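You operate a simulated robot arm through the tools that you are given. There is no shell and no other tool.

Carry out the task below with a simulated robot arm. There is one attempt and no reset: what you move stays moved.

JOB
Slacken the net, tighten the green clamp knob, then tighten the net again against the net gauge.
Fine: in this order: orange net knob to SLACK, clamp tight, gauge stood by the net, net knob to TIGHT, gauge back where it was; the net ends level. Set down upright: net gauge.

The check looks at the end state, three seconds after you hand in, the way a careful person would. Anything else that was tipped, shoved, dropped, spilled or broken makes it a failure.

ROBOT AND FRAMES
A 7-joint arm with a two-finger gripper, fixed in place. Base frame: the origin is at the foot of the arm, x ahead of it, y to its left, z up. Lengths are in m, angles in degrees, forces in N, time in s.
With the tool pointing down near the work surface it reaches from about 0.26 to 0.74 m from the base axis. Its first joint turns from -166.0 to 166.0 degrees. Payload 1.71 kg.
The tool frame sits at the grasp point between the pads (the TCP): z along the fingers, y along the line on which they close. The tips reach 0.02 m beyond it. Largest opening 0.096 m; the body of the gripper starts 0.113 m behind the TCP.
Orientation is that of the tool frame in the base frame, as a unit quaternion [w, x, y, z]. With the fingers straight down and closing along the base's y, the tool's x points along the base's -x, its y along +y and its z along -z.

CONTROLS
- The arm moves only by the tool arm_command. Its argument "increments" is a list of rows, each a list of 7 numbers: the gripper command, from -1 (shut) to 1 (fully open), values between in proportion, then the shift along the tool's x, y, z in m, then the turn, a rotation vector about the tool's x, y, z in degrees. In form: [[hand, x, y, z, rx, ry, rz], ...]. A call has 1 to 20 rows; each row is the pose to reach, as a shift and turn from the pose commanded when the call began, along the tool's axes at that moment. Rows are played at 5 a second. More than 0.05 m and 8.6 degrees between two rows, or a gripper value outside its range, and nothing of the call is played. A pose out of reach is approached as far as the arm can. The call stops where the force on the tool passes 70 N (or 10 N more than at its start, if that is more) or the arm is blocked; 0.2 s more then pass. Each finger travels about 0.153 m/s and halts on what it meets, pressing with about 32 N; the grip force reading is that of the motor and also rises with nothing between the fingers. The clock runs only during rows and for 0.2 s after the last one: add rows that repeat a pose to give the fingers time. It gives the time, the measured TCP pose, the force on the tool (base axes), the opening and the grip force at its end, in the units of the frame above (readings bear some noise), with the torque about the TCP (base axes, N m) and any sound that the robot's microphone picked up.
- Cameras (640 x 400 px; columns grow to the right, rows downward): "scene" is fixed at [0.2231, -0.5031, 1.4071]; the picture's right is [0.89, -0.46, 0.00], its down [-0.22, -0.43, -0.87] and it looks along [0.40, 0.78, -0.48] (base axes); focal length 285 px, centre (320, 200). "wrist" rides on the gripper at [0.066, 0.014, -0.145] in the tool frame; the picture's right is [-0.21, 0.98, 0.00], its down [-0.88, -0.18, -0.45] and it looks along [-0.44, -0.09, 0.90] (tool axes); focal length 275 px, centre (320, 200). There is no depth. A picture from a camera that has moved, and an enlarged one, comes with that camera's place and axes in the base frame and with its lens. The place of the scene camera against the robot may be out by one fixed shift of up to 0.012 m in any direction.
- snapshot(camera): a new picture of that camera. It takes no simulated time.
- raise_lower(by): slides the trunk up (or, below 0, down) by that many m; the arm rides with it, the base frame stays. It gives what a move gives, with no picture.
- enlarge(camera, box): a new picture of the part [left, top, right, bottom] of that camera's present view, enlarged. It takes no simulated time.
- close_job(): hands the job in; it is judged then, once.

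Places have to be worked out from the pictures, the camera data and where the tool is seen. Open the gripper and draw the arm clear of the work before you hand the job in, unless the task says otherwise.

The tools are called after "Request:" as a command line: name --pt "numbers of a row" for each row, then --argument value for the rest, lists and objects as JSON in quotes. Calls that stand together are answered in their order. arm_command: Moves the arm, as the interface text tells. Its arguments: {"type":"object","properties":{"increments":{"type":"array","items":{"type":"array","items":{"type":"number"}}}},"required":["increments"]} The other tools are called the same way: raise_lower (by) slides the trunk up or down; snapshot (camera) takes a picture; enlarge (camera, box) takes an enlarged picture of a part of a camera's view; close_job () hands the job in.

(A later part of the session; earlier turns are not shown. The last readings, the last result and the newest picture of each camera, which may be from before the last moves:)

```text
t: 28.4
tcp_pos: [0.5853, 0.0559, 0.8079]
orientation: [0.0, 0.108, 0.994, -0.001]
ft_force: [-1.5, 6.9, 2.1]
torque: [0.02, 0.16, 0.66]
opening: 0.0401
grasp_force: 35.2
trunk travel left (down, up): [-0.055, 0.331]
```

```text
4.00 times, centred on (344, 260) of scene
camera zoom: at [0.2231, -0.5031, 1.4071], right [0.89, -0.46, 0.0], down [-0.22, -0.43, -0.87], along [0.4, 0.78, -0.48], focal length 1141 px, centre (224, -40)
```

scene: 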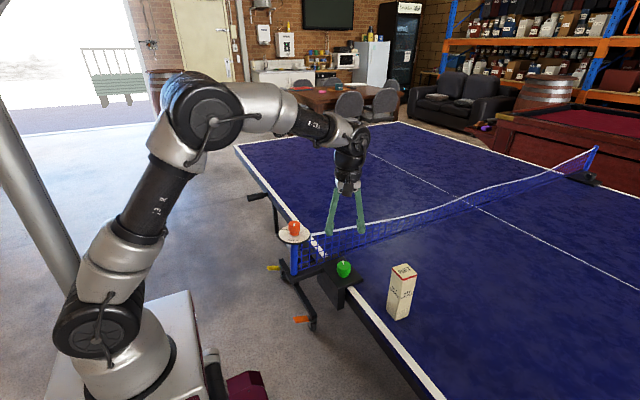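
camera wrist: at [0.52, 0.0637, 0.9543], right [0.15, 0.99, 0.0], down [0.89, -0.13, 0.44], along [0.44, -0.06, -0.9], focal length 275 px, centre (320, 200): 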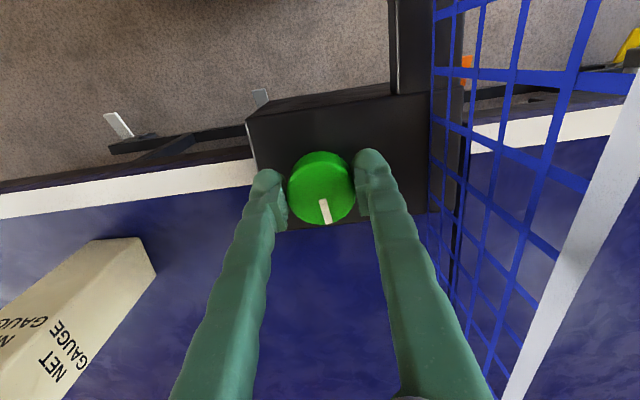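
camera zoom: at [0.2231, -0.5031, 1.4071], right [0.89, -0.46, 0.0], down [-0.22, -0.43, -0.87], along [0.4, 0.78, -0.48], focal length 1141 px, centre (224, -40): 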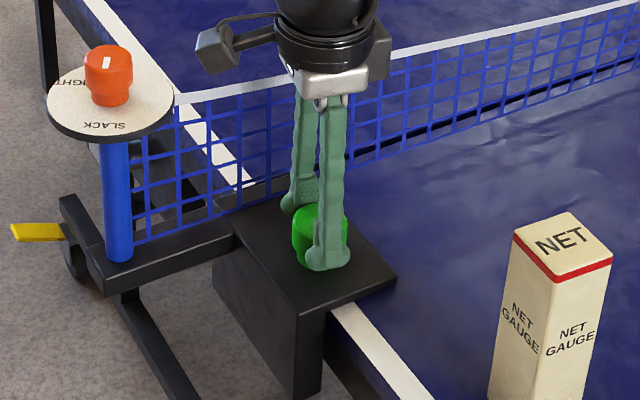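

The torque rose to 0.66 N m while the knob lagged and the post stayed put, so the clamp is tight. I'll open partway and rise clear.

Request:
arm_command --pt "0 0 0 0 0 0 0" --pt "0.5 0 0 0 0 0 0" --pt "0.5 0 0 0 0 0 0" --pt "0.5 0 0 -0.02 0 0 0" --pt "0.5 0 0 -0.05 0 0 0" --pt "0.5 0 0 -0.09 0 0 0" --pt "0.5 0 0 -0.13 0 0 0" --pt "0.5 0 0 -0.17 0 0 0" --pt "0.5 0 0 -0.21 0 0 0" --pt "0.5 0 0 -0.25 0 0 0" --pt "0.5 0 0 -0.27 0 0 0" --pt "0.5 0 0 -0.27 0 0 0"

Request:
snapshot --camera "wrist"

Request:
enlarge --camera "scene" --box '[264, 210, 424, 310]'

```text
t: 31.1
tcp_pos: [0.5869, 0.0555, 1.0794]
orientation: [0.0, 0.109, 0.994, 0.0]
ft_force: [-0.1, 0.2, 0.4]
torque: [0.01, 0.02, -0.01]
opening: 0.0717
grasp_force: 0.1
trunk travel left (down, up): [-0.055, 0.331]
```

```text
taken
camera wrist: at [0.5249, 0.0821, 1.2248], right [0.41, 0.91, 0.0], down [0.82, -0.37, 0.44], along [0.41, -0.18, -0.9], focal length 275 px, centre (320, 200)
```

wrist: 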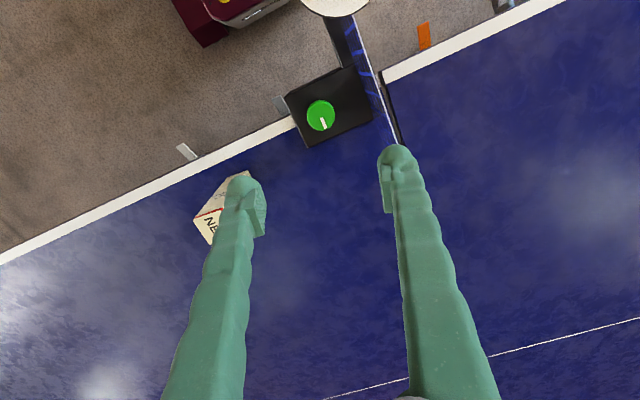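

```text
4.00 times, centred on (344, 260) of scene
camera zoom: at [0.2231, -0.5031, 1.4071], right [0.89, -0.46, 0.0], down [-0.22, -0.43, -0.87], along [0.4, 0.78, -0.48], focal length 1141 px, centre (224, -40)
```

zoom: 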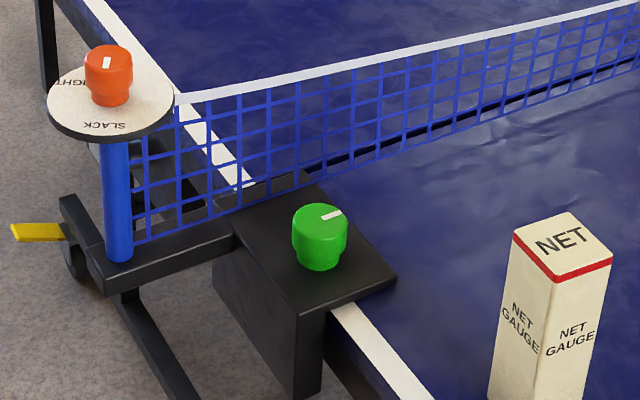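

The clamp pointer now points along +x and the post stands vertical. Next is the gauge. I'll move above it near (0.648, -0.130) while turning to yaw +90°, so the fingers will close along x and stay clear of the net later.

Request:
arm_command --pt "0.7 -0.012 -0.021 0 0 0 -7.3" --pt "0.7 -0.025 -0.042 0 0 0 -14.6" --pt "0.7 -0.037 -0.063 0 0 0 -21.9" --pt "0.7 -0.05 -0.084 0 0 0 -29.2" --pt "0.7 -0.062 -0.105 0 0 0 -36.5" --pt "0.7 -0.075 -0.126 0 0 0 -43.8" --pt "0.7 -0.087 -0.147 0 0 0 -51.1" --pt "0.7 -0.0996 -0.1679 0 0 0 -58.4" --pt "0.7 -0.0996 -0.1679 0 0 0 -65.7" --pt "0.7 -0.0996 -0.1679 0 0 0 -73" --pt "0.7 -0.0996 -0.1679 0 0 0 -80.3" --pt "0.7 -0.0996 -0.1679 0 0 0 -87.6" --pt "0.7 -0.0996 -0.1679 0 0 0 -94.9" --pt "0.7 -0.0996 -0.1679 0 0 0 -102.5" --pt "0.7 -0.0996 -0.1679 0 0 0 -102.5" --pt "0.7 -0.0996 -0.1679 0 0 0 -102.5"

Request:
snapshot --camera "wrist"

Request:
snapshot --camera "scene"

```text
t: 34.5
tcp_pos: [0.6499, -0.1305, 1.0805]
orientation: [0.001, 0.707, -0.707, 0.0]
ft_force: [0.5, 0.0, 0.0]
torque: [0.0, -0.01, -0.03]
opening: 0.0816
grasp_force: 0.0
trunk travel left (down, up): [-0.055, 0.331]
```

```text
taken
camera wrist: at [0.6356, -0.1968, 1.2263], right [-0.98, 0.21, 0.0], down [0.18, 0.88, 0.44], along [0.09, 0.43, -0.9], focal length 275 px, centre (320, 200)
```

wrist: 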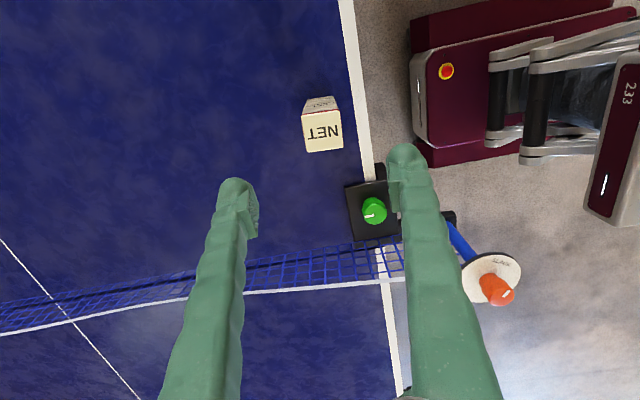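

```text
taken
```

scene: 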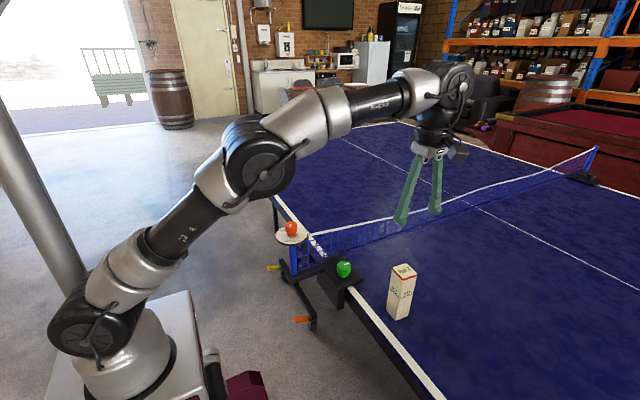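

Request:
enlarge --camera "wrist" --box '[272, 80, 400, 160]'

Request:
enlarge --camera "scene" --box '[350, 250, 450, 330]'

```text
5.00 times, centred on (336, 120) of wrist
camera zoom: at [0.6356, -0.1968, 1.2263], right [-0.98, 0.21, 0.0], down [0.18, 0.88, 0.44], along [0.09, 0.43, -0.9], focal length 1376 px, centre (240, 600)
```

zoom: 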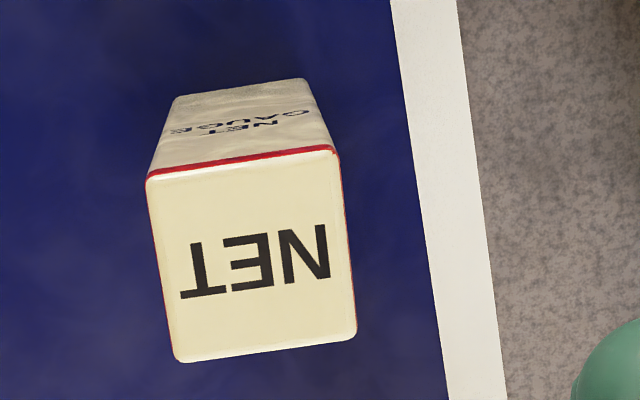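

```text
5.00 times, centred on (400, 290) of scene
camera zoom: at [0.2231, -0.5031, 1.4071], right [0.89, -0.46, 0.0], down [-0.22, -0.43, -0.87], along [0.4, 0.78, -0.48], focal length 1426 px, centre (-80, -250)
```

zoom: 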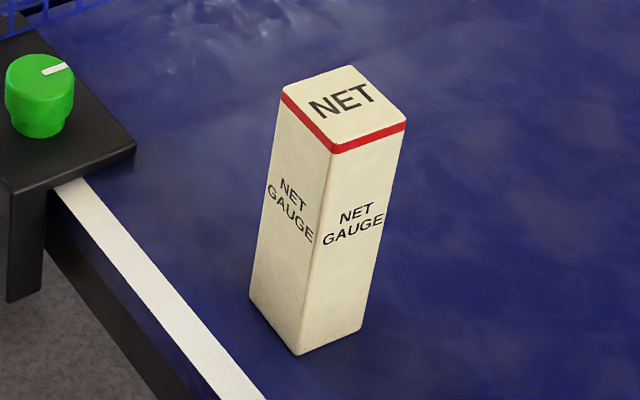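

The gauge's top corners give its centre at about (0.647, -0.128), yaw about -4.3°, and about 42 mm square. I'll align the fingers to that yaw, open fully and descend around it to TCP z of about 0.865.

Request:
arm_command --pt "1 -0.0015 0.0013 0 0 0 2.2" --pt "1 -0.003 0.0026 0 0 0 4.3" --pt "1 -0.003 0.0026 0.03 0 0 4.3" --pt "1 -0.003 0.0026 0.06 0 0 4.3" --pt "1 -0.003 0.0026 0.09 0 0 4.3" --pt "1 -0.003 0.0026 0.12 0 0 4.3" --pt "1 -0.003 0.0026 0.12 0 0 4.3"

Request:
snapshot --camera "wrist"

Request:
enlarge --camera "wrist" --box '[240, 80, 400, 180]'

```text
t: 36.0
tcp_pos: [0.6456, -0.128, 0.9597]
orientation: [0.0, -0.679, 0.734, 0.0]
ft_force: [0.2, 0.0, 1.0]
torque: [0.0, 0.01, 0.03]
opening: 0.096
grasp_force: 0.1
trunk travel left (down, up): [-0.055, 0.331]
```

```text
taken
camera wrist: at [0.6262, -0.1924, 1.1043], right [-0.96, 0.28, 0.0], down [0.25, 0.86, 0.44], along [0.12, 0.43, -0.9], focal length 275 px, centre (320, 200)
```

wrist: 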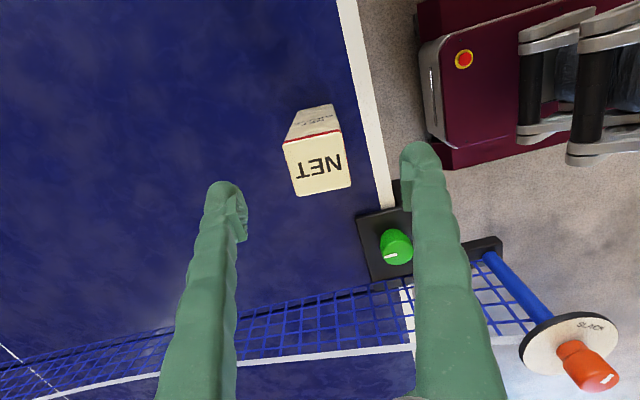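

```text
4.00 times, centred on (320, 130) of wrist
camera zoom: at [0.6262, -0.1924, 1.1043], right [-0.96, 0.28, 0.0], down [0.25, 0.86, 0.44], along [0.12, 0.43, -0.9], focal length 1101 px, centre (320, 480)
```

zoom: 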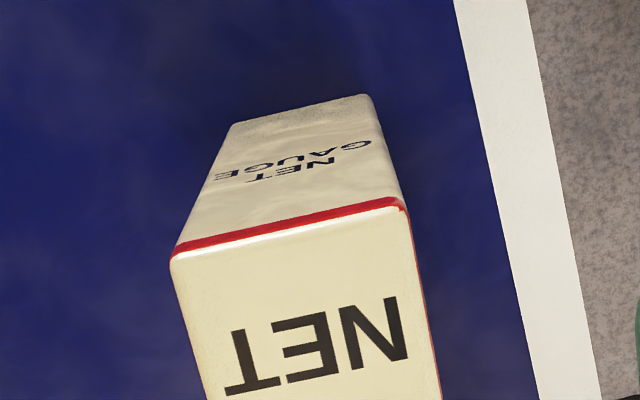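

The fingers are aligned with the gauge faces, with about 1.3 mm of offset left along the closing axis. I'll correct that and descend the rest of the way.

Request:
arm_command --pt "1 0 -0.0013 0.02 0 0 0" --pt "1 0 -0.0013 0.045 0 0 0" --pt "1 0 -0.0013 0.07 0 0 0" --pt "1 0 -0.0013 0.085 0 0 0" --pt "1 0 -0.0013 0.095 0 0 0" --pt "1 0 -0.0013 0.095 0 0 0"

Request:
snapshot --camera "wrist"

Request:
enlarge --camera "scene" --box '[330, 220, 490, 320]'

```text
t: 37.5
tcp_pos: [0.6466, -0.1267, 0.8644]
orientation: [-0.001, -0.68, 0.733, -0.001]
ft_force: [0.5, 0.3, -0.1]
torque: [0.01, 0.0, -0.01]
opening: 0.0961
grasp_force: 0.0
trunk travel left (down, up): [-0.055, 0.331]
```

```text
taken
camera wrist: at [0.6264, -0.1922, 1.009], right [-0.96, 0.28, 0.0], down [0.25, 0.86, 0.44], along [0.12, 0.43, -0.9], focal length 275 px, centre (320, 200)
```

wrist: 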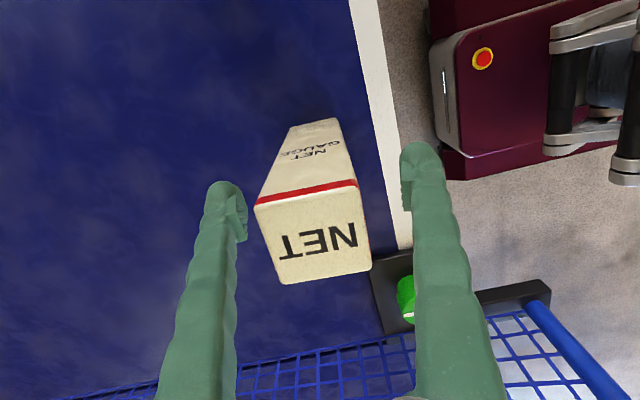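

```text
4.00 times, centred on (410, 270) of scene
camera zoom: at [0.2231, -0.5031, 1.4071], right [0.89, -0.46, 0.0], down [-0.22, -0.43, -0.87], along [0.4, 0.78, -0.48], focal length 1141 px, centre (-40, -80)
```

zoom: 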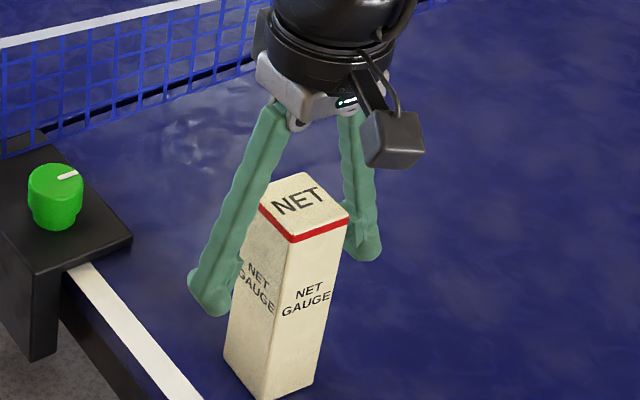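

The gauge is between the fingers with about 1.3 mm of offset to remove along x. I'll nudge and close on it.

Request:
arm_command --pt "1 0.001 -0.0013 0 0 0 0" --pt "0.4 0.001 -0.0013 0 0 0 0" --pt "0 0.001 -0.0013 0 0 0 0" --pt "-0.2 0.001 -0.0013 0 0 0 0" --pt "-1 0.001 -0.0013 0 0 0 0" --pt "-1 0.001 -0.0013 0 0 0 0"

Request:
snapshot --camera "wrist"

Request:
enlarge --camera "scene" --box '[350, 250, 450, 330]'

```text
t: 38.9
tcp_pos: [0.6472, -0.1279, 0.8635]
orientation: [0.0, -0.68, 0.733, 0.0]
ft_force: [0.4, 0.1, 0.4]
torque: [-0.01, 0.0, 0.02]
opening: 0.0459
grasp_force: 32.1
trunk travel left (down, up): [-0.055, 0.331]
```

```text
taken
camera wrist: at [0.6275, -0.1935, 1.0093], right [-0.96, 0.28, 0.0], down [0.25, 0.86, 0.44], along [0.12, 0.43, -0.9], focal length 275 px, centre (320, 200)
```

wrist: 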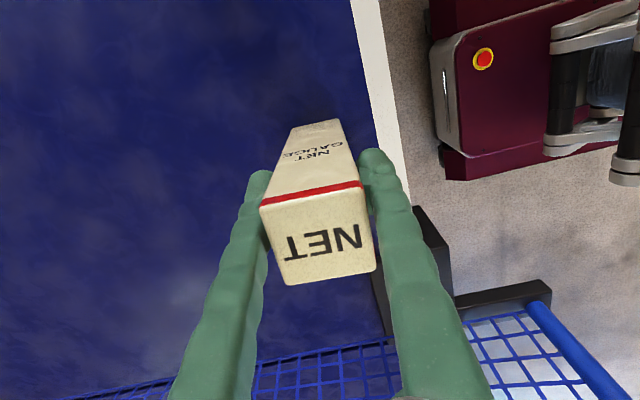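

```text
5.00 times, centred on (400, 290) of scene
camera zoom: at [0.2231, -0.5031, 1.4071], right [0.89, -0.46, 0.0], down [-0.22, -0.43, -0.87], along [0.4, 0.78, -0.48], focal length 1426 px, centre (-80, -250)
```

zoom: 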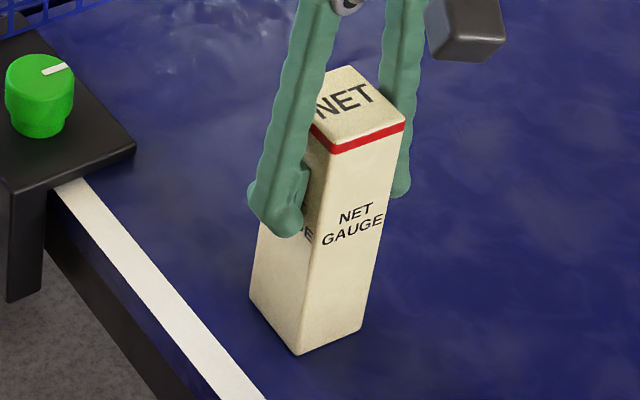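

The gauge is gripped (0.046 wide) and hasn't moved. The reference pose for its return is TCP (0.647, -0.128, 0.8635), yaw 85.7°. I'll lift it 5 cm first.

Request:
arm_command --pt "-1 0 0 -0.005 0 0 0" --pt "-1 0 0 -0.015 0 0 0" --pt "-1 0 0 -0.03 0 0 0" --pt "-1 0 0 -0.045 0 0 0" --pt "-1 0 0 -0.05 0 0 0" --pt "-1 0 0 -0.05 0 0 0"

Request:
enlarge --camera "scene" --box '[330, 220, 490, 320]'

```text
t: 40.2
tcp_pos: [0.6481, -0.128, 0.9139]
orientation: [0.0, -0.68, 0.733, 0.0]
ft_force: [0.1, -0.5, -1.1]
torque: [-0.01, -0.02, 0.0]
opening: 0.0456
grasp_force: 32.0
trunk travel left (down, up): [-0.055, 0.331]
```

```text
4.00 times, centred on (410, 270) of scene
camera zoom: at [0.2231, -0.5031, 1.4071], right [0.89, -0.46, 0.0], down [-0.22, -0.43, -0.87], along [0.4, 0.78, -0.48], focal length 1141 px, centre (-40, -80)
```

zoom: 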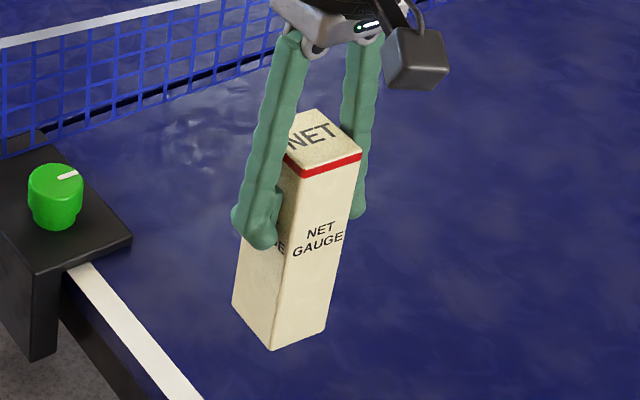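

The gauge is lifted, upright and secure. I'll carry it toward the net to about (0.685, 0.06), turning it 4.3° so its faces run parallel to the net, and then look.

Request:
arm_command --pt "-1 -0.015 -0.002 0 0 0 -0.4" --pt "-1 -0.04 -0.005 0 0 0 -1" --pt "-1 -0.07 -0.009 0 0 0 -1.7" --pt "-1 -0.1 -0.013 0 0 0 -2.4" --pt "-1 -0.13 -0.017 0 0 0 -3.1" --pt "-1 -0.16 -0.02 0 0 0 -3.8" --pt "-1 -0.18 -0.0228 0 0 0 -4.3" --pt "-1 -0.1904 -0.0238 0 0 0 -4.3" --pt "-1 -0.1904 -0.0238 0 0 0 -4.3" --pt "-1 -0.1904 -0.0238 0 0 0 -4.3"

Request:
snapshot --camera "wrist"

Request:
enlarge --camera "scene" --box '[290, 170, 450, 270]'

```text
t: 42.5
tcp_pos: [0.6867, 0.0593, 0.9134]
orientation: [0.0, -0.707, 0.707, 0.0]
ft_force: [0.6, 0.4, -1.8]
torque: [-0.01, -0.04, 0.01]
opening: 0.0459
grasp_force: 32.3
trunk travel left (down, up): [-0.055, 0.331]
```

```text
taken
camera wrist: at [0.6715, -0.0067, 1.0591], right [-0.98, 0.21, 0.0], down [0.18, 0.88, 0.44], along [0.09, 0.43, -0.9], focal length 275 px, centre (320, 200)
```

wrist: 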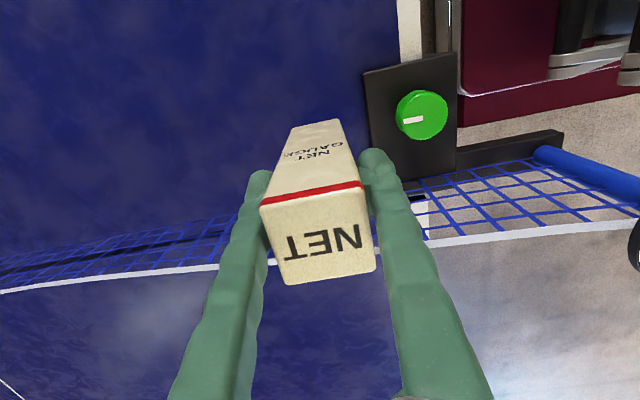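

```text
4.00 times, centred on (370, 220) of scene
camera zoom: at [0.2231, -0.5031, 1.4071], right [0.89, -0.46, 0.0], down [-0.22, -0.43, -0.87], along [0.4, 0.78, -0.48], focal length 1141 px, centre (120, 120)
```

zoom: 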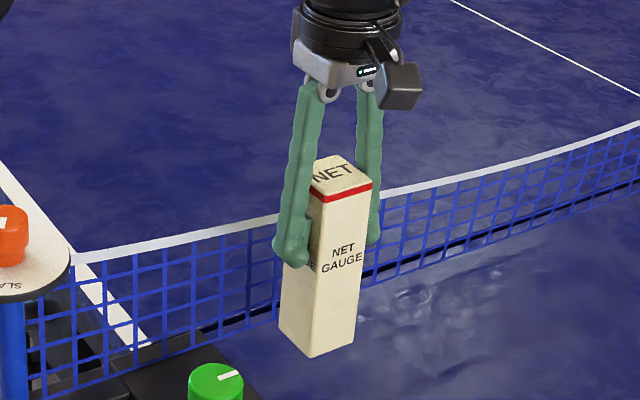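

I'll enlarge the wrist view to measure where the net's plane stands relative to the gauge.

Request:
enlarge --camera "wrist" --box '[0, 190, 240, 340]'

Request:
enlarge --camera "wrist" --box '[390, 120, 630, 270]'

```text
2.67 times, centred on (120, 265) of wrist
camera zoom: at [0.6715, -0.0067, 1.0591], right [-0.98, 0.21, 0.0], down [0.18, 0.88, 0.44], along [0.09, 0.43, -0.9], focal length 734 px, centre (853, 27)
```

zoom: 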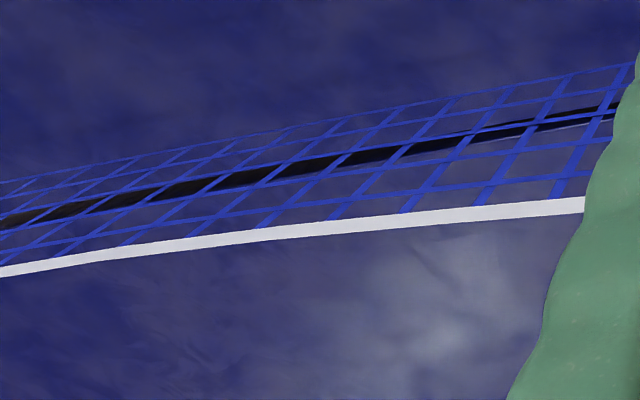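

```text
2.67 times, centred on (510, 195) of wrist
camera zoom: at [0.6715, -0.0067, 1.0591], right [-0.98, 0.21, 0.0], down [0.18, 0.88, 0.44], along [0.09, 0.43, -0.9], focal length 734 px, centre (-187, 213)
```

zoom: 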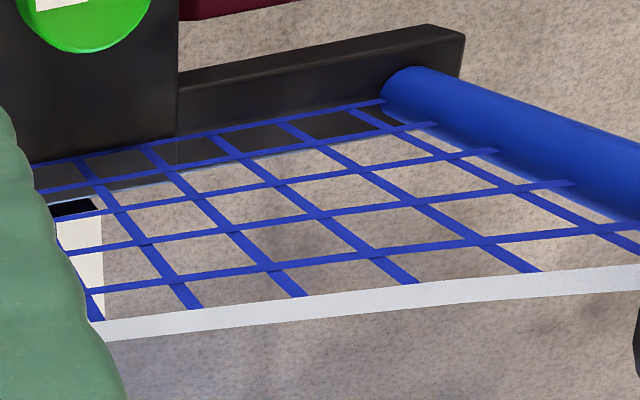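

The net's bottom cord and tape both fit a plane at y ≈ 0.13. I'll move the gauge to y ≈ 0.097, about 10 mm off the net face, and look before lowering.

Request:
arm_command --pt "-1 -0.012 0 0 0 0 0" --pt "-1 -0.025 0 0 0 0 0" --pt "-1 -0.037 0 0 0 0 0" --pt "-1 -0.037 0 0 0 0 0" --pt "-1 -0.037 0 0 0 0 0"

Request:
snapshot --camera "wrist"

Request:
enlarge --camera "scene" --box '[290, 170, 450, 270]'

```text
t: 43.6
tcp_pos: [0.6848, 0.0967, 0.914]
orientation: [0.0, -0.707, 0.707, 0.0]
ft_force: [-0.2, -0.5, -2.5]
torque: [0.0, 0.01, 0.02]
opening: 0.0458
grasp_force: 32.3
trunk travel left (down, up): [-0.055, 0.331]
```

```text
taken
camera wrist: at [0.6714, 0.0307, 1.0593], right [-0.98, 0.21, 0.0], down [0.19, 0.88, 0.44], along [0.09, 0.43, -0.9], focal length 275 px, centre (320, 200)
```

wrist: 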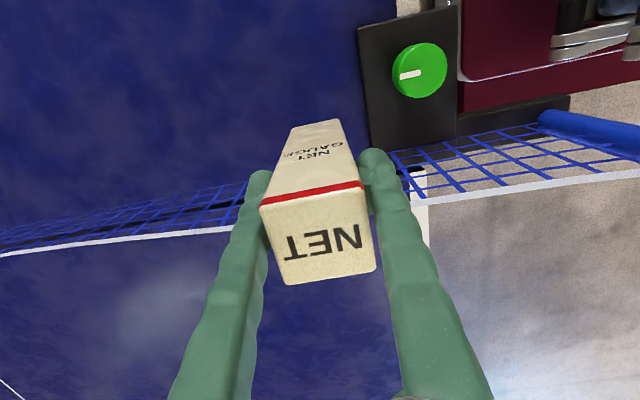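

```text
4.00 times, centred on (370, 220) of scene
camera zoom: at [0.2231, -0.5031, 1.4071], right [0.89, -0.46, 0.0], down [-0.22, -0.43, -0.87], along [0.4, 0.78, -0.48], focal length 1141 px, centre (120, 120)
```

zoom: 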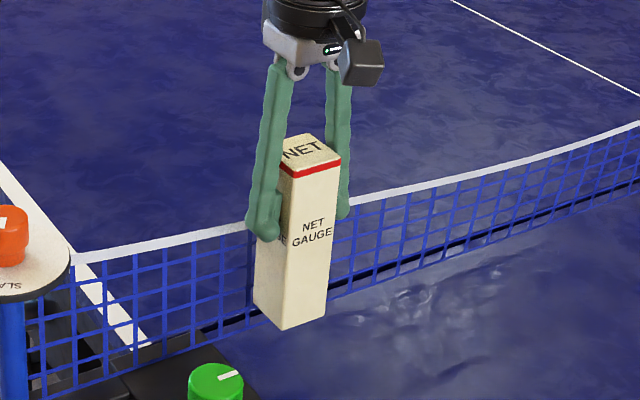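

Clear of the net. I'll lower the gauge to table height, slowly near the end.

Request:
arm_command --pt "-1 0 0 0.015 0 0 0" --pt "-1 0 0 0.03 0 0 0" --pt "-1 0 0 0.04 0 0 0" --pt "-1 0 0 0.045 0 0 0" --pt "-1 0 0 0.048 0 0 0" --pt "-1 0 0 0.0495 0 0 0" --pt "-1 0 0 0.0495 0 0 0"

Request:
snapshot --camera "wrist"

Request:
enlarge --camera "scene" --box '[290, 170, 450, 270]'

```text
t: 45.2
tcp_pos: [0.6867, 0.097, 0.8649]
orientation: [0.001, 0.707, -0.707, 0.0]
ft_force: [1.3, 0.1, -1.3]
torque: [0.04, -0.01, 0.03]
opening: 0.0457
grasp_force: 32.1
trunk travel left (down, up): [-0.055, 0.331]
```

```text
taken
camera wrist: at [0.6711, 0.0309, 1.0097], right [-0.98, 0.21, 0.0], down [0.19, 0.88, 0.44], along [0.09, 0.43, -0.9], focal length 275 px, centre (320, 200)
```

wrist: 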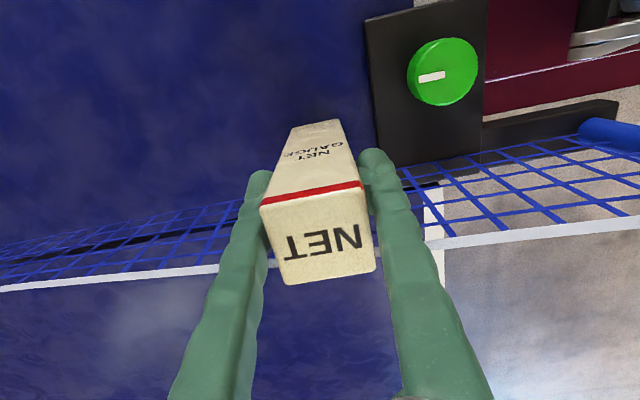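

```text
4.00 times, centred on (370, 220) of scene
camera zoom: at [0.2231, -0.5031, 1.4071], right [0.89, -0.46, 0.0], down [-0.22, -0.43, -0.87], along [0.4, 0.78, -0.48], focal length 1141 px, centre (120, 120)
```

zoom: 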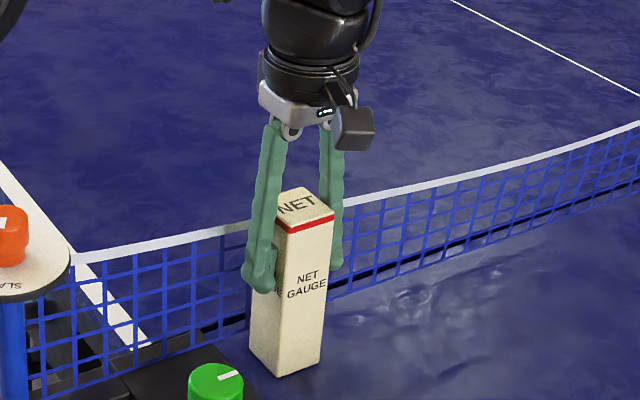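

There's no clear contact yet. I'll lower another 1.5 mm and feel for it.

Request:
arm_command --pt "-1 0 0 0.0008 0 0 0" --pt "-1 0 0 0.0015 0 0 0" --pt "-1 0 0 0.0015 0 0 0"

```text
t: 46.0
tcp_pos: [0.6844, 0.0973, 0.8641]
orientation: [0.0, -0.707, 0.707, -0.001]
ft_force: [-0.3, 0.4, 6.7]
torque: [0.03, 0.16, -0.02]
opening: 0.0458
grasp_force: 32.2
trunk travel left (down, up): [-0.055, 0.331]
```

Contact is felt at +6.7 N. I'll ease off slightly, open partway and rise straight up.

Request:
arm_command --pt "-1 0 0 -0.0008 0 0 0" --pt "-0.03 0 0 -0.0008 0 0 0" --pt "0.2 0 0 -0.0008 0 0 0" --pt "0.6 0 0 -0.0008 0 0 0" --pt "0.6 0 0 -0.0008 0 0 0"

Request:
snapshot --camera "wrist"

```text
t: 47.2
tcp_pos: [0.6864, 0.0973, 0.8645]
orientation: [0.0, -0.706, 0.708, 0.001]
ft_force: [-0.2, -0.1, 0.8]
torque: [-0.01, -0.02, 0.0]
opening: 0.0769
grasp_force: 0.0
trunk travel left (down, up): [-0.055, 0.331]
```

```text
taken
camera wrist: at [0.6713, 0.0308, 1.0092], right [-0.98, 0.21, 0.0], down [0.18, 0.88, 0.44], along [0.09, 0.43, -0.9], focal length 275 px, centre (320, 200)
```

wrist: 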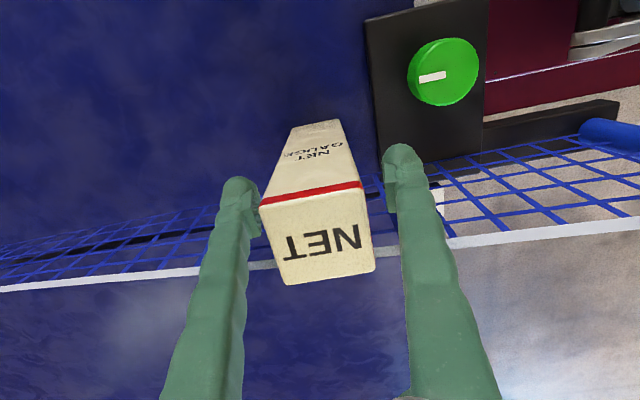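

The fingers are free on both sides and the gauge stands undisturbed. I'll rise straight up and check it.

Request:
arm_command --pt "0.6 0 0 -0.02 0 0 0" --pt "0.6 0 0 -0.05 0 0 0" --pt "0.6 0 0 -0.09 0 0 0" --pt "0.6 0 0 -0.13 0 0 0" --pt "0.6 0 0 -0.17 0 0 0" --pt "0.6 0 0 -0.21 0 0 0" --pt "0.6 0 0 -0.21 0 0 0"

Request:
snapshot --camera "wrist"

Request:
snapshot --camera "scene"

Request:
enlarge --camera "scene" --box '[290, 170, 450, 270]'

```text
t: 48.9
tcp_pos: [0.6832, 0.0964, 1.0711]
orientation: [0.003, 0.708, -0.707, -0.002]
ft_force: [0.6, 0.0, -0.3]
torque: [-0.05, 0.08, -0.01]
opening: 0.0769
grasp_force: 0.1
out of reach, approached as far as the arm can: row 6, 7
trunk travel left (down, up): [-0.055, 0.331]
```

```text
taken
camera wrist: at [0.6692, 0.0307, 1.2164], right [-0.98, 0.2, 0.01], down [0.19, 0.88, 0.44], along [0.08, 0.43, -0.9], focal length 275 px, centre (320, 200)
```

wrist: 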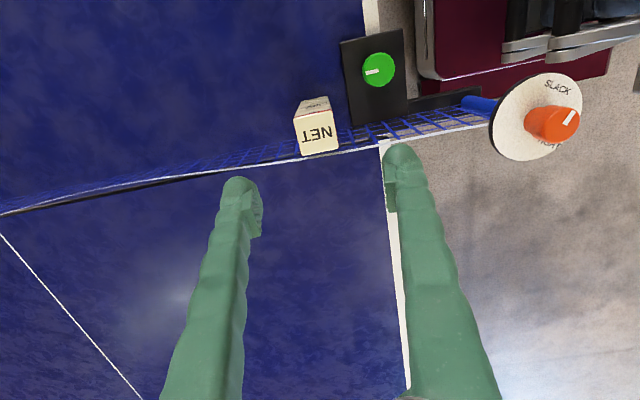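

```text
taken
```

scene: 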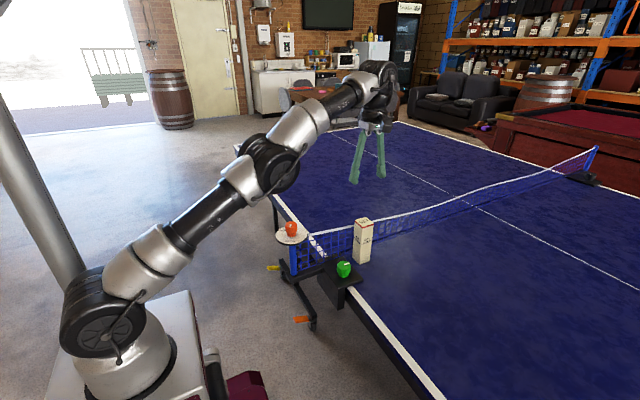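

```text
4.00 times, centred on (370, 220) of scene
camera zoom: at [0.2231, -0.5031, 1.4071], right [0.89, -0.46, 0.0], down [-0.22, -0.43, -0.87], along [0.4, 0.78, -0.48], focal length 1141 px, centre (120, 120)
```

zoom: 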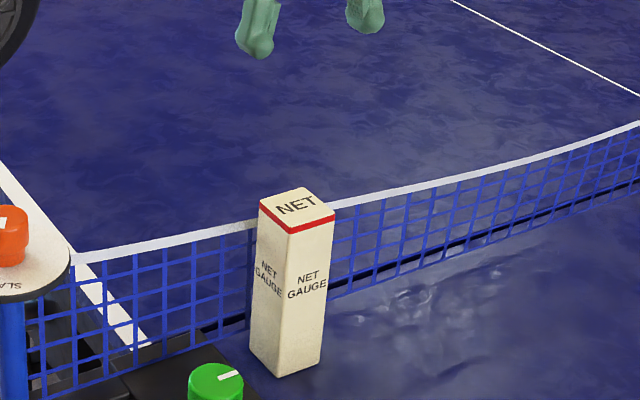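

The gauge stands upright by the net, and the rise stopped at the reach limit of 1.071 with no harm. The post top has moved outward a bit since clamping. I'll go above the orange knob and re-measure it, keeping the tips above 1.02.

Request:
arm_command --pt "0.8 -0.002 0.01 0.015 0 0 0" --pt "0.9 -0.006 0.035 0.02 0 0 0" --pt "1 -0.01 0.065 0.02 0 0 0" --pt "1 -0.014 0.095 0.02 0 0 0" --pt "1 -0.018 0.125 0.02 0 0 0" --pt "1 -0.022 0.155 0.02 0 0 0" --pt "1 -0.027 0.185 0.02 0 0 0" --pt "1 -0.031 0.21 0.02 0 0 0" --pt "1 -0.033 0.225 0.02 0 0 0" --pt "1 -0.033 0.225 0.02 0 0 0" --pt "1 -0.033 0.225 0.02 0 0 0"

Request:
snapshot --camera "wrist"

Request:
enlarge --camera "wrist" --box '[240, 90, 400, 190]'

Request:
snapshot --camera "scene"

```text
t: 51.2
tcp_pos: [0.446, 0.1277, 1.0465]
orientation: [0.0, 0.707, -0.707, 0.0]
ft_force: [-0.1, 0.0, 0.1]
torque: [0.02, 0.01, 0.03]
opening: 0.0961
grasp_force: 0.0
trunk travel left (down, up): [-0.055, 0.331]
```

```text
taken
camera wrist: at [0.4319, 0.0605, 1.1922], right [-0.98, 0.21, 0.0], down [0.18, 0.88, 0.44], along [0.09, 0.43, -0.9], focal length 275 px, centre (320, 200)
```

wrist: 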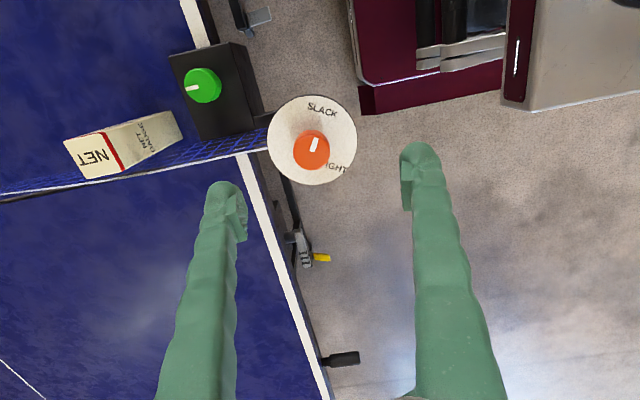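

```text
4.00 times, centred on (320, 140) of wrist
camera zoom: at [0.4319, 0.0605, 1.1922], right [-0.98, 0.21, 0.0], down [0.18, 0.88, 0.44], along [0.09, 0.43, -0.9], focal length 1101 px, centre (320, 440)
```

zoom: 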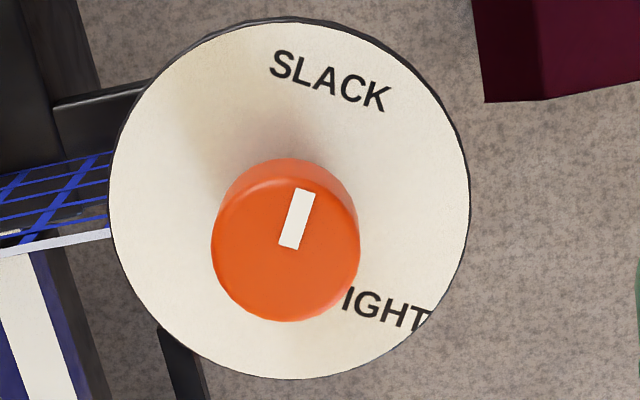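

```text
taken
```

scene: 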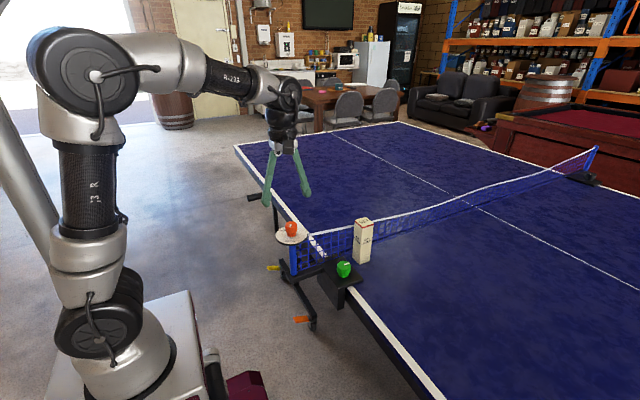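

The orange knob centre is now at about (0.454, 0.129) since the post straightened. I'll shift 8 mm in x and descend around it with the fingers closing along x, tips staying above the dial.

Request:
arm_command --pt "1 -0.0015 -0.008 0 0 0 0" --pt "1 -0.0015 -0.008 0.02 0 0 0" --pt "1 -0.0015 -0.008 0.045 0 0 0" --pt "1 -0.0015 -0.008 0.065 0 0 0" --pt "1 -0.0015 -0.008 0.08 0 0 0" --pt "1 -0.0015 -0.008 0.088 0 0 0" --pt "1 -0.0015 -0.008 0.088 0 0 0"

Request:
snapshot --camera "wrist"

Request:
enlarge --camera "scene" --box '[232, 185, 360, 265]'

```text
t: 52.9
tcp_pos: [0.4555, 0.128, 0.9604]
orientation: [-0.001, 0.707, -0.707, 0.0]
ft_force: [-0.4, 0.0, -0.5]
torque: [0.01, -0.03, -0.03]
opening: 0.0961
grasp_force: 0.0
trunk travel left (down, up): [-0.055, 0.331]
```

```text
taken
camera wrist: at [0.4407, 0.0616, 1.1048], right [-0.98, 0.21, 0.0], down [0.18, 0.88, 0.44], along [0.09, 0.43, -0.9], focal length 275 px, centre (320, 200)
```

wrist: 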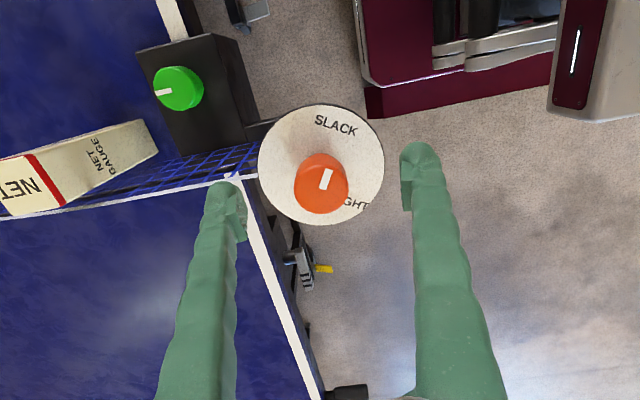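

```text
5.00 times, centred on (296, 225) of scene
camera zoom: at [0.2231, -0.5031, 1.4071], right [0.89, -0.46, 0.0], down [-0.22, -0.43, -0.87], along [0.4, 0.78, -0.48], focal length 1426 px, centre (440, 75)
```

zoom: 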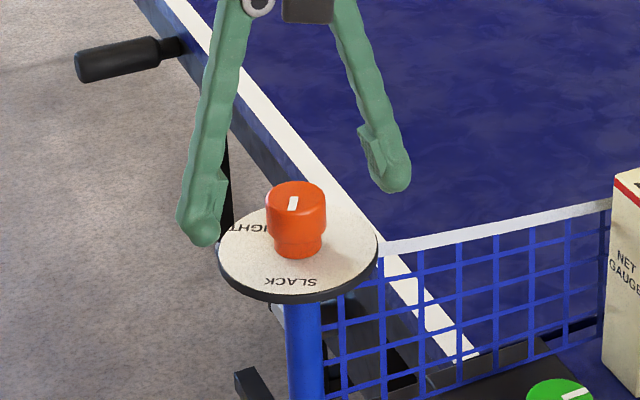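

The knob is centred between the fingers. I'll lower 3 mm and close.

Request:
arm_command --pt "1 0 0 0.003 0 0 0" --pt "0.3 0 0 0.003 0 0 0" --pt "-0.2 0 0 0.003 0 0 0" --pt "-1 0 0 0.003 0 0 0" --pt "-1 0 0 0.003 0 0 0"

Request:
enlarge --camera "wrist" --box '[220, 80, 420, 205]'

```text
t: 54.0
tcp_pos: [0.4545, 0.1284, 0.9561]
orientation: [-0.001, -0.707, 0.707, 0.0]
ft_force: [0.5, -0.1, -0.9]
torque: [-0.03, 0.03, -0.01]
opening: 0.0321
grasp_force: 35.1
trunk travel left (down, up): [-0.055, 0.331]
```

```text
3.20 times, centred on (320, 142) of wrist
camera zoom: at [0.4404, 0.0615, 1.1019], right [-0.98, 0.21, 0.0], down [0.18, 0.88, 0.44], along [0.09, 0.43, -0.9], focal length 881 px, centre (320, 384)
```

zoom: 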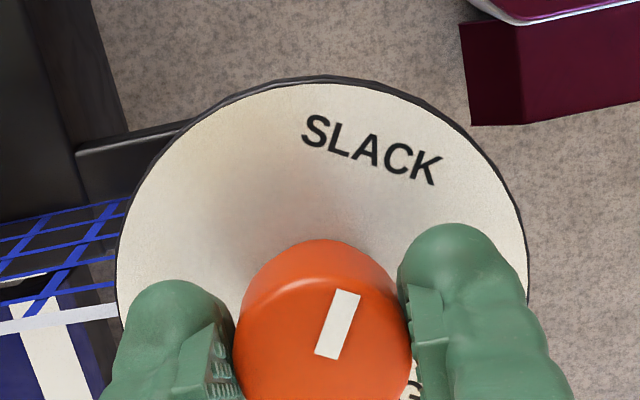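

Perfectly centred with almost no side load. Now I'll turn clockwise toward TIGHT, starting with 40°.

Request:
arm_command --pt "-1 0 0 0 0 0 4" --pt "-1 0 0 0 0 0 8" --pt "-1 0 0 0 0 0 12" --pt "-1 0 0 0 0 0 16" --pt "-1 0 0 0 0 0 20" --pt "-1 0 0 0 0 0 24" --pt "-1 0 0 0 0 0 28" --pt "-1 0 0 0 0 0 32" --pt "-1 0 0 0 0 0 36" --pt "-1 0 0 0 0 0 40" --pt "-1 0 0 0 0 0 40"

Request:
enlarge --camera "wrist" --box '[220, 80, 420, 205]'

Request:
enlarge --camera "scene" --box '[240, 140, 620, 300]'

```text
t: 56.5
tcp_pos: [0.4542, 0.1283, 0.9553]
orientation: [0.0, -0.423, 0.906, 0.001]
ft_force: [-5.8, 4.2, 7.5]
torque: [-0.34, 0.6, 0.0]
opening: 0.0317
grasp_force: 34.9
trunk travel left (down, up): [-0.055, 0.331]
```

```text
3.20 times, centred on (320, 142) of wrist
camera zoom: at [0.4007, 0.0862, 1.1017], right [-0.62, 0.79, 0.0], down [0.7, 0.55, 0.45], along [0.35, 0.27, -0.9], focal length 881 px, centre (320, 384)
```

zoom: 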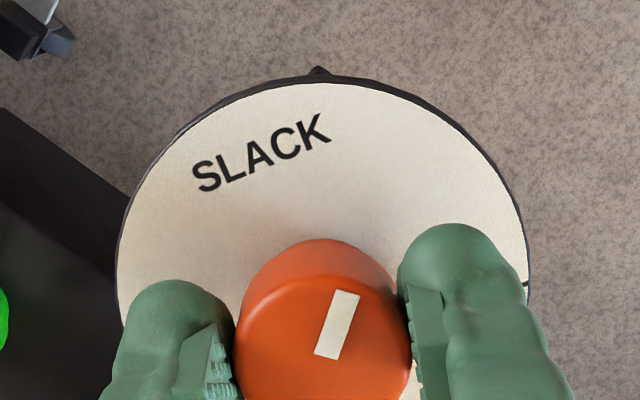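

```text
1.68 times, centred on (430, 220) of scene
camera zoom: at [0.2231, -0.5031, 1.4071], right [0.89, -0.46, 0.0], down [-0.22, -0.43, -0.87], along [0.4, 0.78, -0.48], focal length 480 px, centre (135, 166)
```

zoom: 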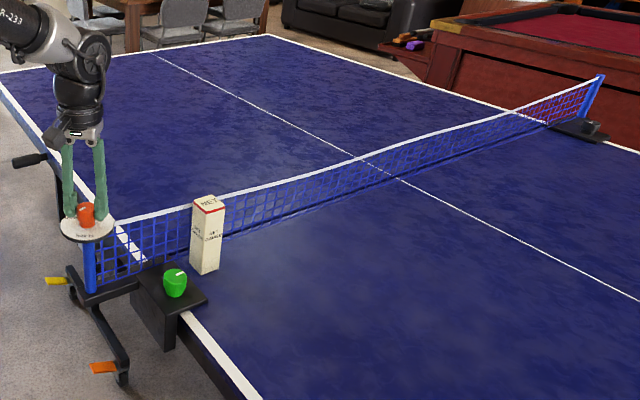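

No slip, forces are low, and the net is already lifting. Another 40° clockwise.

Request:
arm_command --pt "-1 0 0 0 0 0 4" --pt "-1 0 0 0 0 0 8" --pt "-1 0 0 0 0 0 12" --pt "-1 0 0 0 0 0 16" --pt "-1 0 0 0 0 0 20" --pt "-1 0 0 0 0 0 24" --pt "-1 0 0 0 0 0 28" --pt "-1 0 0 0 0 0 32" --pt "-1 0 0 0 0 0 36" --pt "-1 0 0 0 0 0 40" --pt "-1 0 0 0 0 0 40"

Request:
enlarge --camera "wrist" --box '[220, 80, 420, 205]'

Request:
enlarge --camera "scene" --box '[240, 140, 620, 300]'

```text
t: 58.9
tcp_pos: [0.4528, 0.1293, 0.9569]
orientation: [0.001, -0.088, 0.996, 0.0]
ft_force: [-3.2, 17.8, 6.2]
torque: [0.27, 0.35, 0.08]
opening: 0.0321
grasp_force: 34.5
trunk travel left (down, up): [-0.055, 0.331]
```

```text
3.20 times, centred on (320, 142) of wrist
camera zoom: at [0.3863, 0.1311, 1.1016], right [0.03, 1.0, 0.0], down [0.89, -0.03, 0.45], along [0.45, -0.02, -0.9], focal length 881 px, centre (320, 384)
```

zoom: 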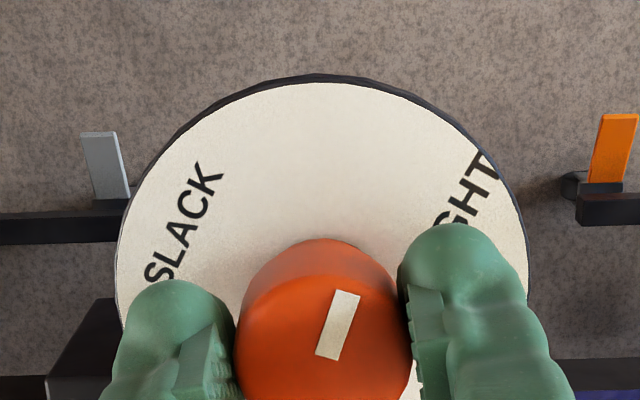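

```text
1.68 times, centred on (430, 220) of scene
camera zoom: at [0.2231, -0.5031, 1.4071], right [0.89, -0.46, 0.0], down [-0.22, -0.43, -0.87], along [0.4, 0.78, -0.48], focal length 480 px, centre (135, 166)
```

zoom: 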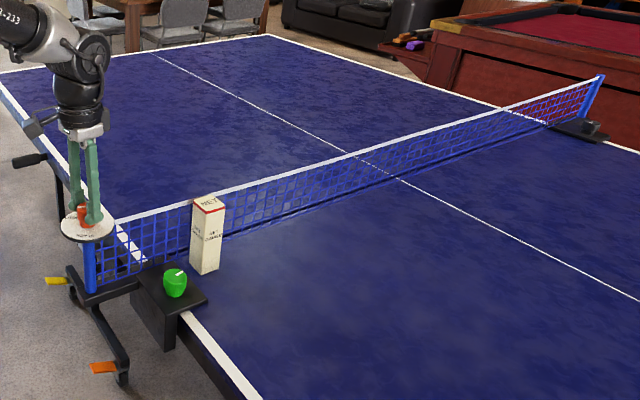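

The net is almost straight. I'll relieve the +18 N side load with a 2 mm shift and turn another 30°.

Request:
arm_command --pt "-1 0 0.001 0 0 0 0" --pt "-1 0 0.002 0 0 0 2" --pt "-1 0 0.002 0 0 0 6" --pt "-1 0 0.002 0 0 0 10" --pt "-1 0 0.002 0 0 0 14" --pt "-1 0 0.002 0 0 0 18" --pt "-1 0 0.002 0 0 0 22" --pt "-1 0 0.002 0 0 0 26" --pt "-1 0 0.002 0 0 0 30" --pt "-1 0 0.002 0 0 0 30"

Request:
enlarge --camera "wrist" --box '[220, 80, 420, 205]'

Request:
enlarge --camera "scene" --box '[240, 140, 620, 300]'

```text
t: 61.0
tcp_pos: [0.4545, 0.1308, 0.9565]
orientation: [0.0, 0.174, 0.985, 0.0]
ft_force: [2.1, 11.7, 7.1]
torque: [0.2, -0.1, 0.02]
opening: 0.0323
grasp_force: 35.5
trunk travel left (down, up): [-0.055, 0.331]
```

```text
3.20 times, centred on (320, 142) of wrist
camera zoom: at [0.3966, 0.1653, 1.1015], right [0.53, 0.85, 0.0], down [0.76, -0.47, 0.45], along [0.38, -0.24, -0.9], focal length 881 px, centre (320, 384)
```

zoom: 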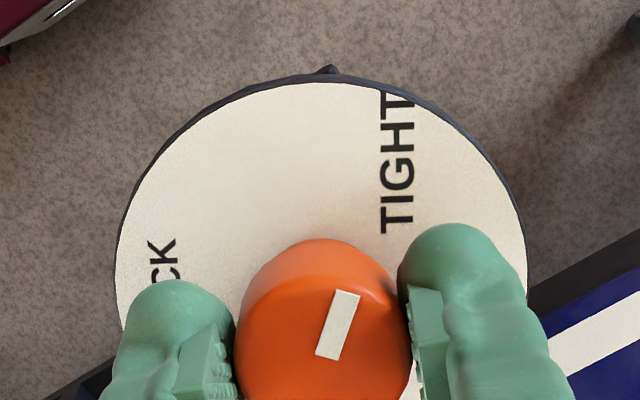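

```text
1.68 times, centred on (430, 220) of scene
camera zoom: at [0.2231, -0.5031, 1.4071], right [0.89, -0.46, 0.0], down [-0.22, -0.43, -0.87], along [0.4, 0.78, -0.48], focal length 480 px, centre (135, 166)
```

zoom: 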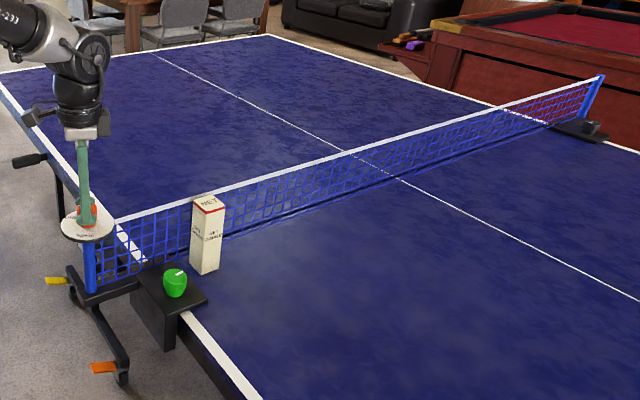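

The pointer is about 12° short of TIGHT. I'll continue in small steps and watch the torque for the stop.

Request:
arm_command --pt "-1 0 0.001 0 0 0 2" --pt "-1 0 0.001 0 0 0 4" --pt "-1 0 0.001 0 0 0 6" --pt "-1 0 0.001 0 0 0 8" --pt "-1 0 0.001 0 0 0 9" --pt "-1 0 0.001 0 0 0 9"

Request:
enlarge --camera "wrist" --box '[220, 80, 420, 205]'

```text
t: 62.5
tcp_pos: [0.4541, 0.1313, 0.956]
orientation: [0.001, 0.25, 0.968, 0.0]
ft_force: [-0.4, 7.5, 11.6]
torque: [0.08, -0.1, 0.03]
opening: 0.0321
grasp_force: 34.8
trunk travel left (down, up): [-0.055, 0.331]
```

```text
3.20 times, centred on (320, 142) of wrist
camera zoom: at [0.4031, 0.1742, 1.1015], right [0.66, 0.76, 0.0], down [0.68, -0.59, 0.45], along [0.34, -0.29, -0.9], focal length 881 px, centre (320, 384)
```

zoom: 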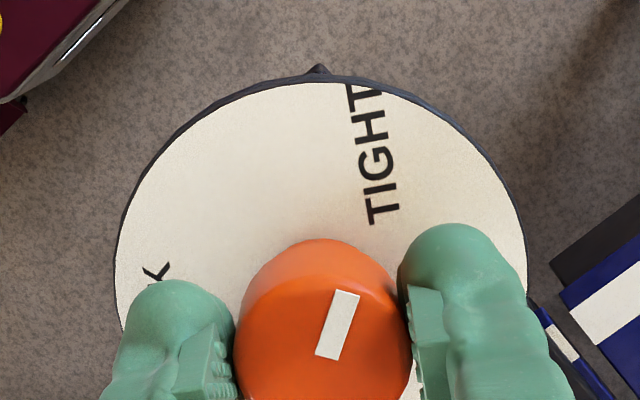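

Nearly aligned with TIGHT and still no stop torque. I'll turn another 4°.

Request:
arm_command --pt "-1 0 0.0005 0 0 0 1.5" --pt "-1 0 0.0005 0 0 0 3" --pt "-1 0 0.0005 0 0 0 4" --pt "-1 0 0.0005 0 0 0 4"

Request:
enlarge --camera "wrist" --box '[220, 80, 420, 205]'

Request:
enlarge --camera "scene" --box '[240, 140, 620, 300]'

```text
t: 63.5
tcp_pos: [0.4547, 0.1303, 0.9567]
orientation: [0.0, 0.283, 0.959, 0.0]
ft_force: [1.4, 4.3, 9.6]
torque: [0.02, -0.05, 0.0]
opening: 0.0318
grasp_force: 35.2
trunk travel left (down, up): [-0.055, 0.331]
```

```text
3.20 times, centred on (320, 142) of wrist
camera zoom: at [0.4065, 0.1777, 1.1015], right [0.71, 0.71, 0.0], down [0.63, -0.63, 0.45], along [0.32, -0.31, -0.9], focal length 881 px, centre (320, 384)
```

zoom: 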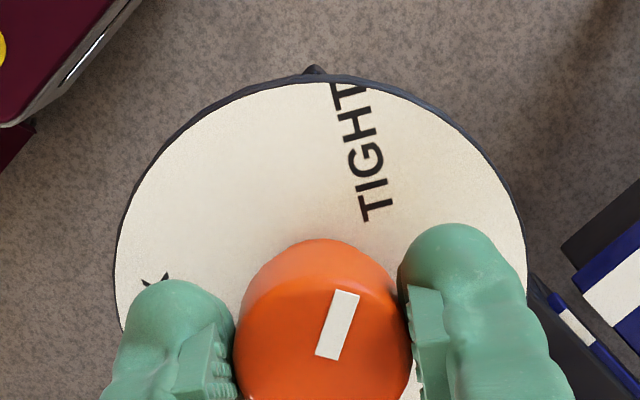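

```text
1.68 times, centred on (430, 220) of scene
camera zoom: at [0.2231, -0.5031, 1.4071], right [0.89, -0.46, 0.0], down [-0.22, -0.43, -0.87], along [0.4, 0.78, -0.48], focal length 480 px, centre (135, 166)
```

zoom: 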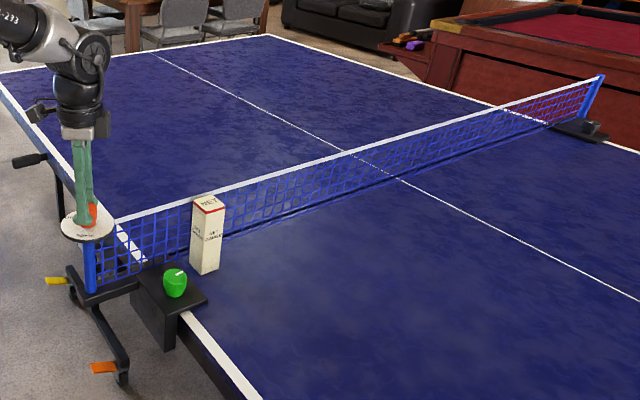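

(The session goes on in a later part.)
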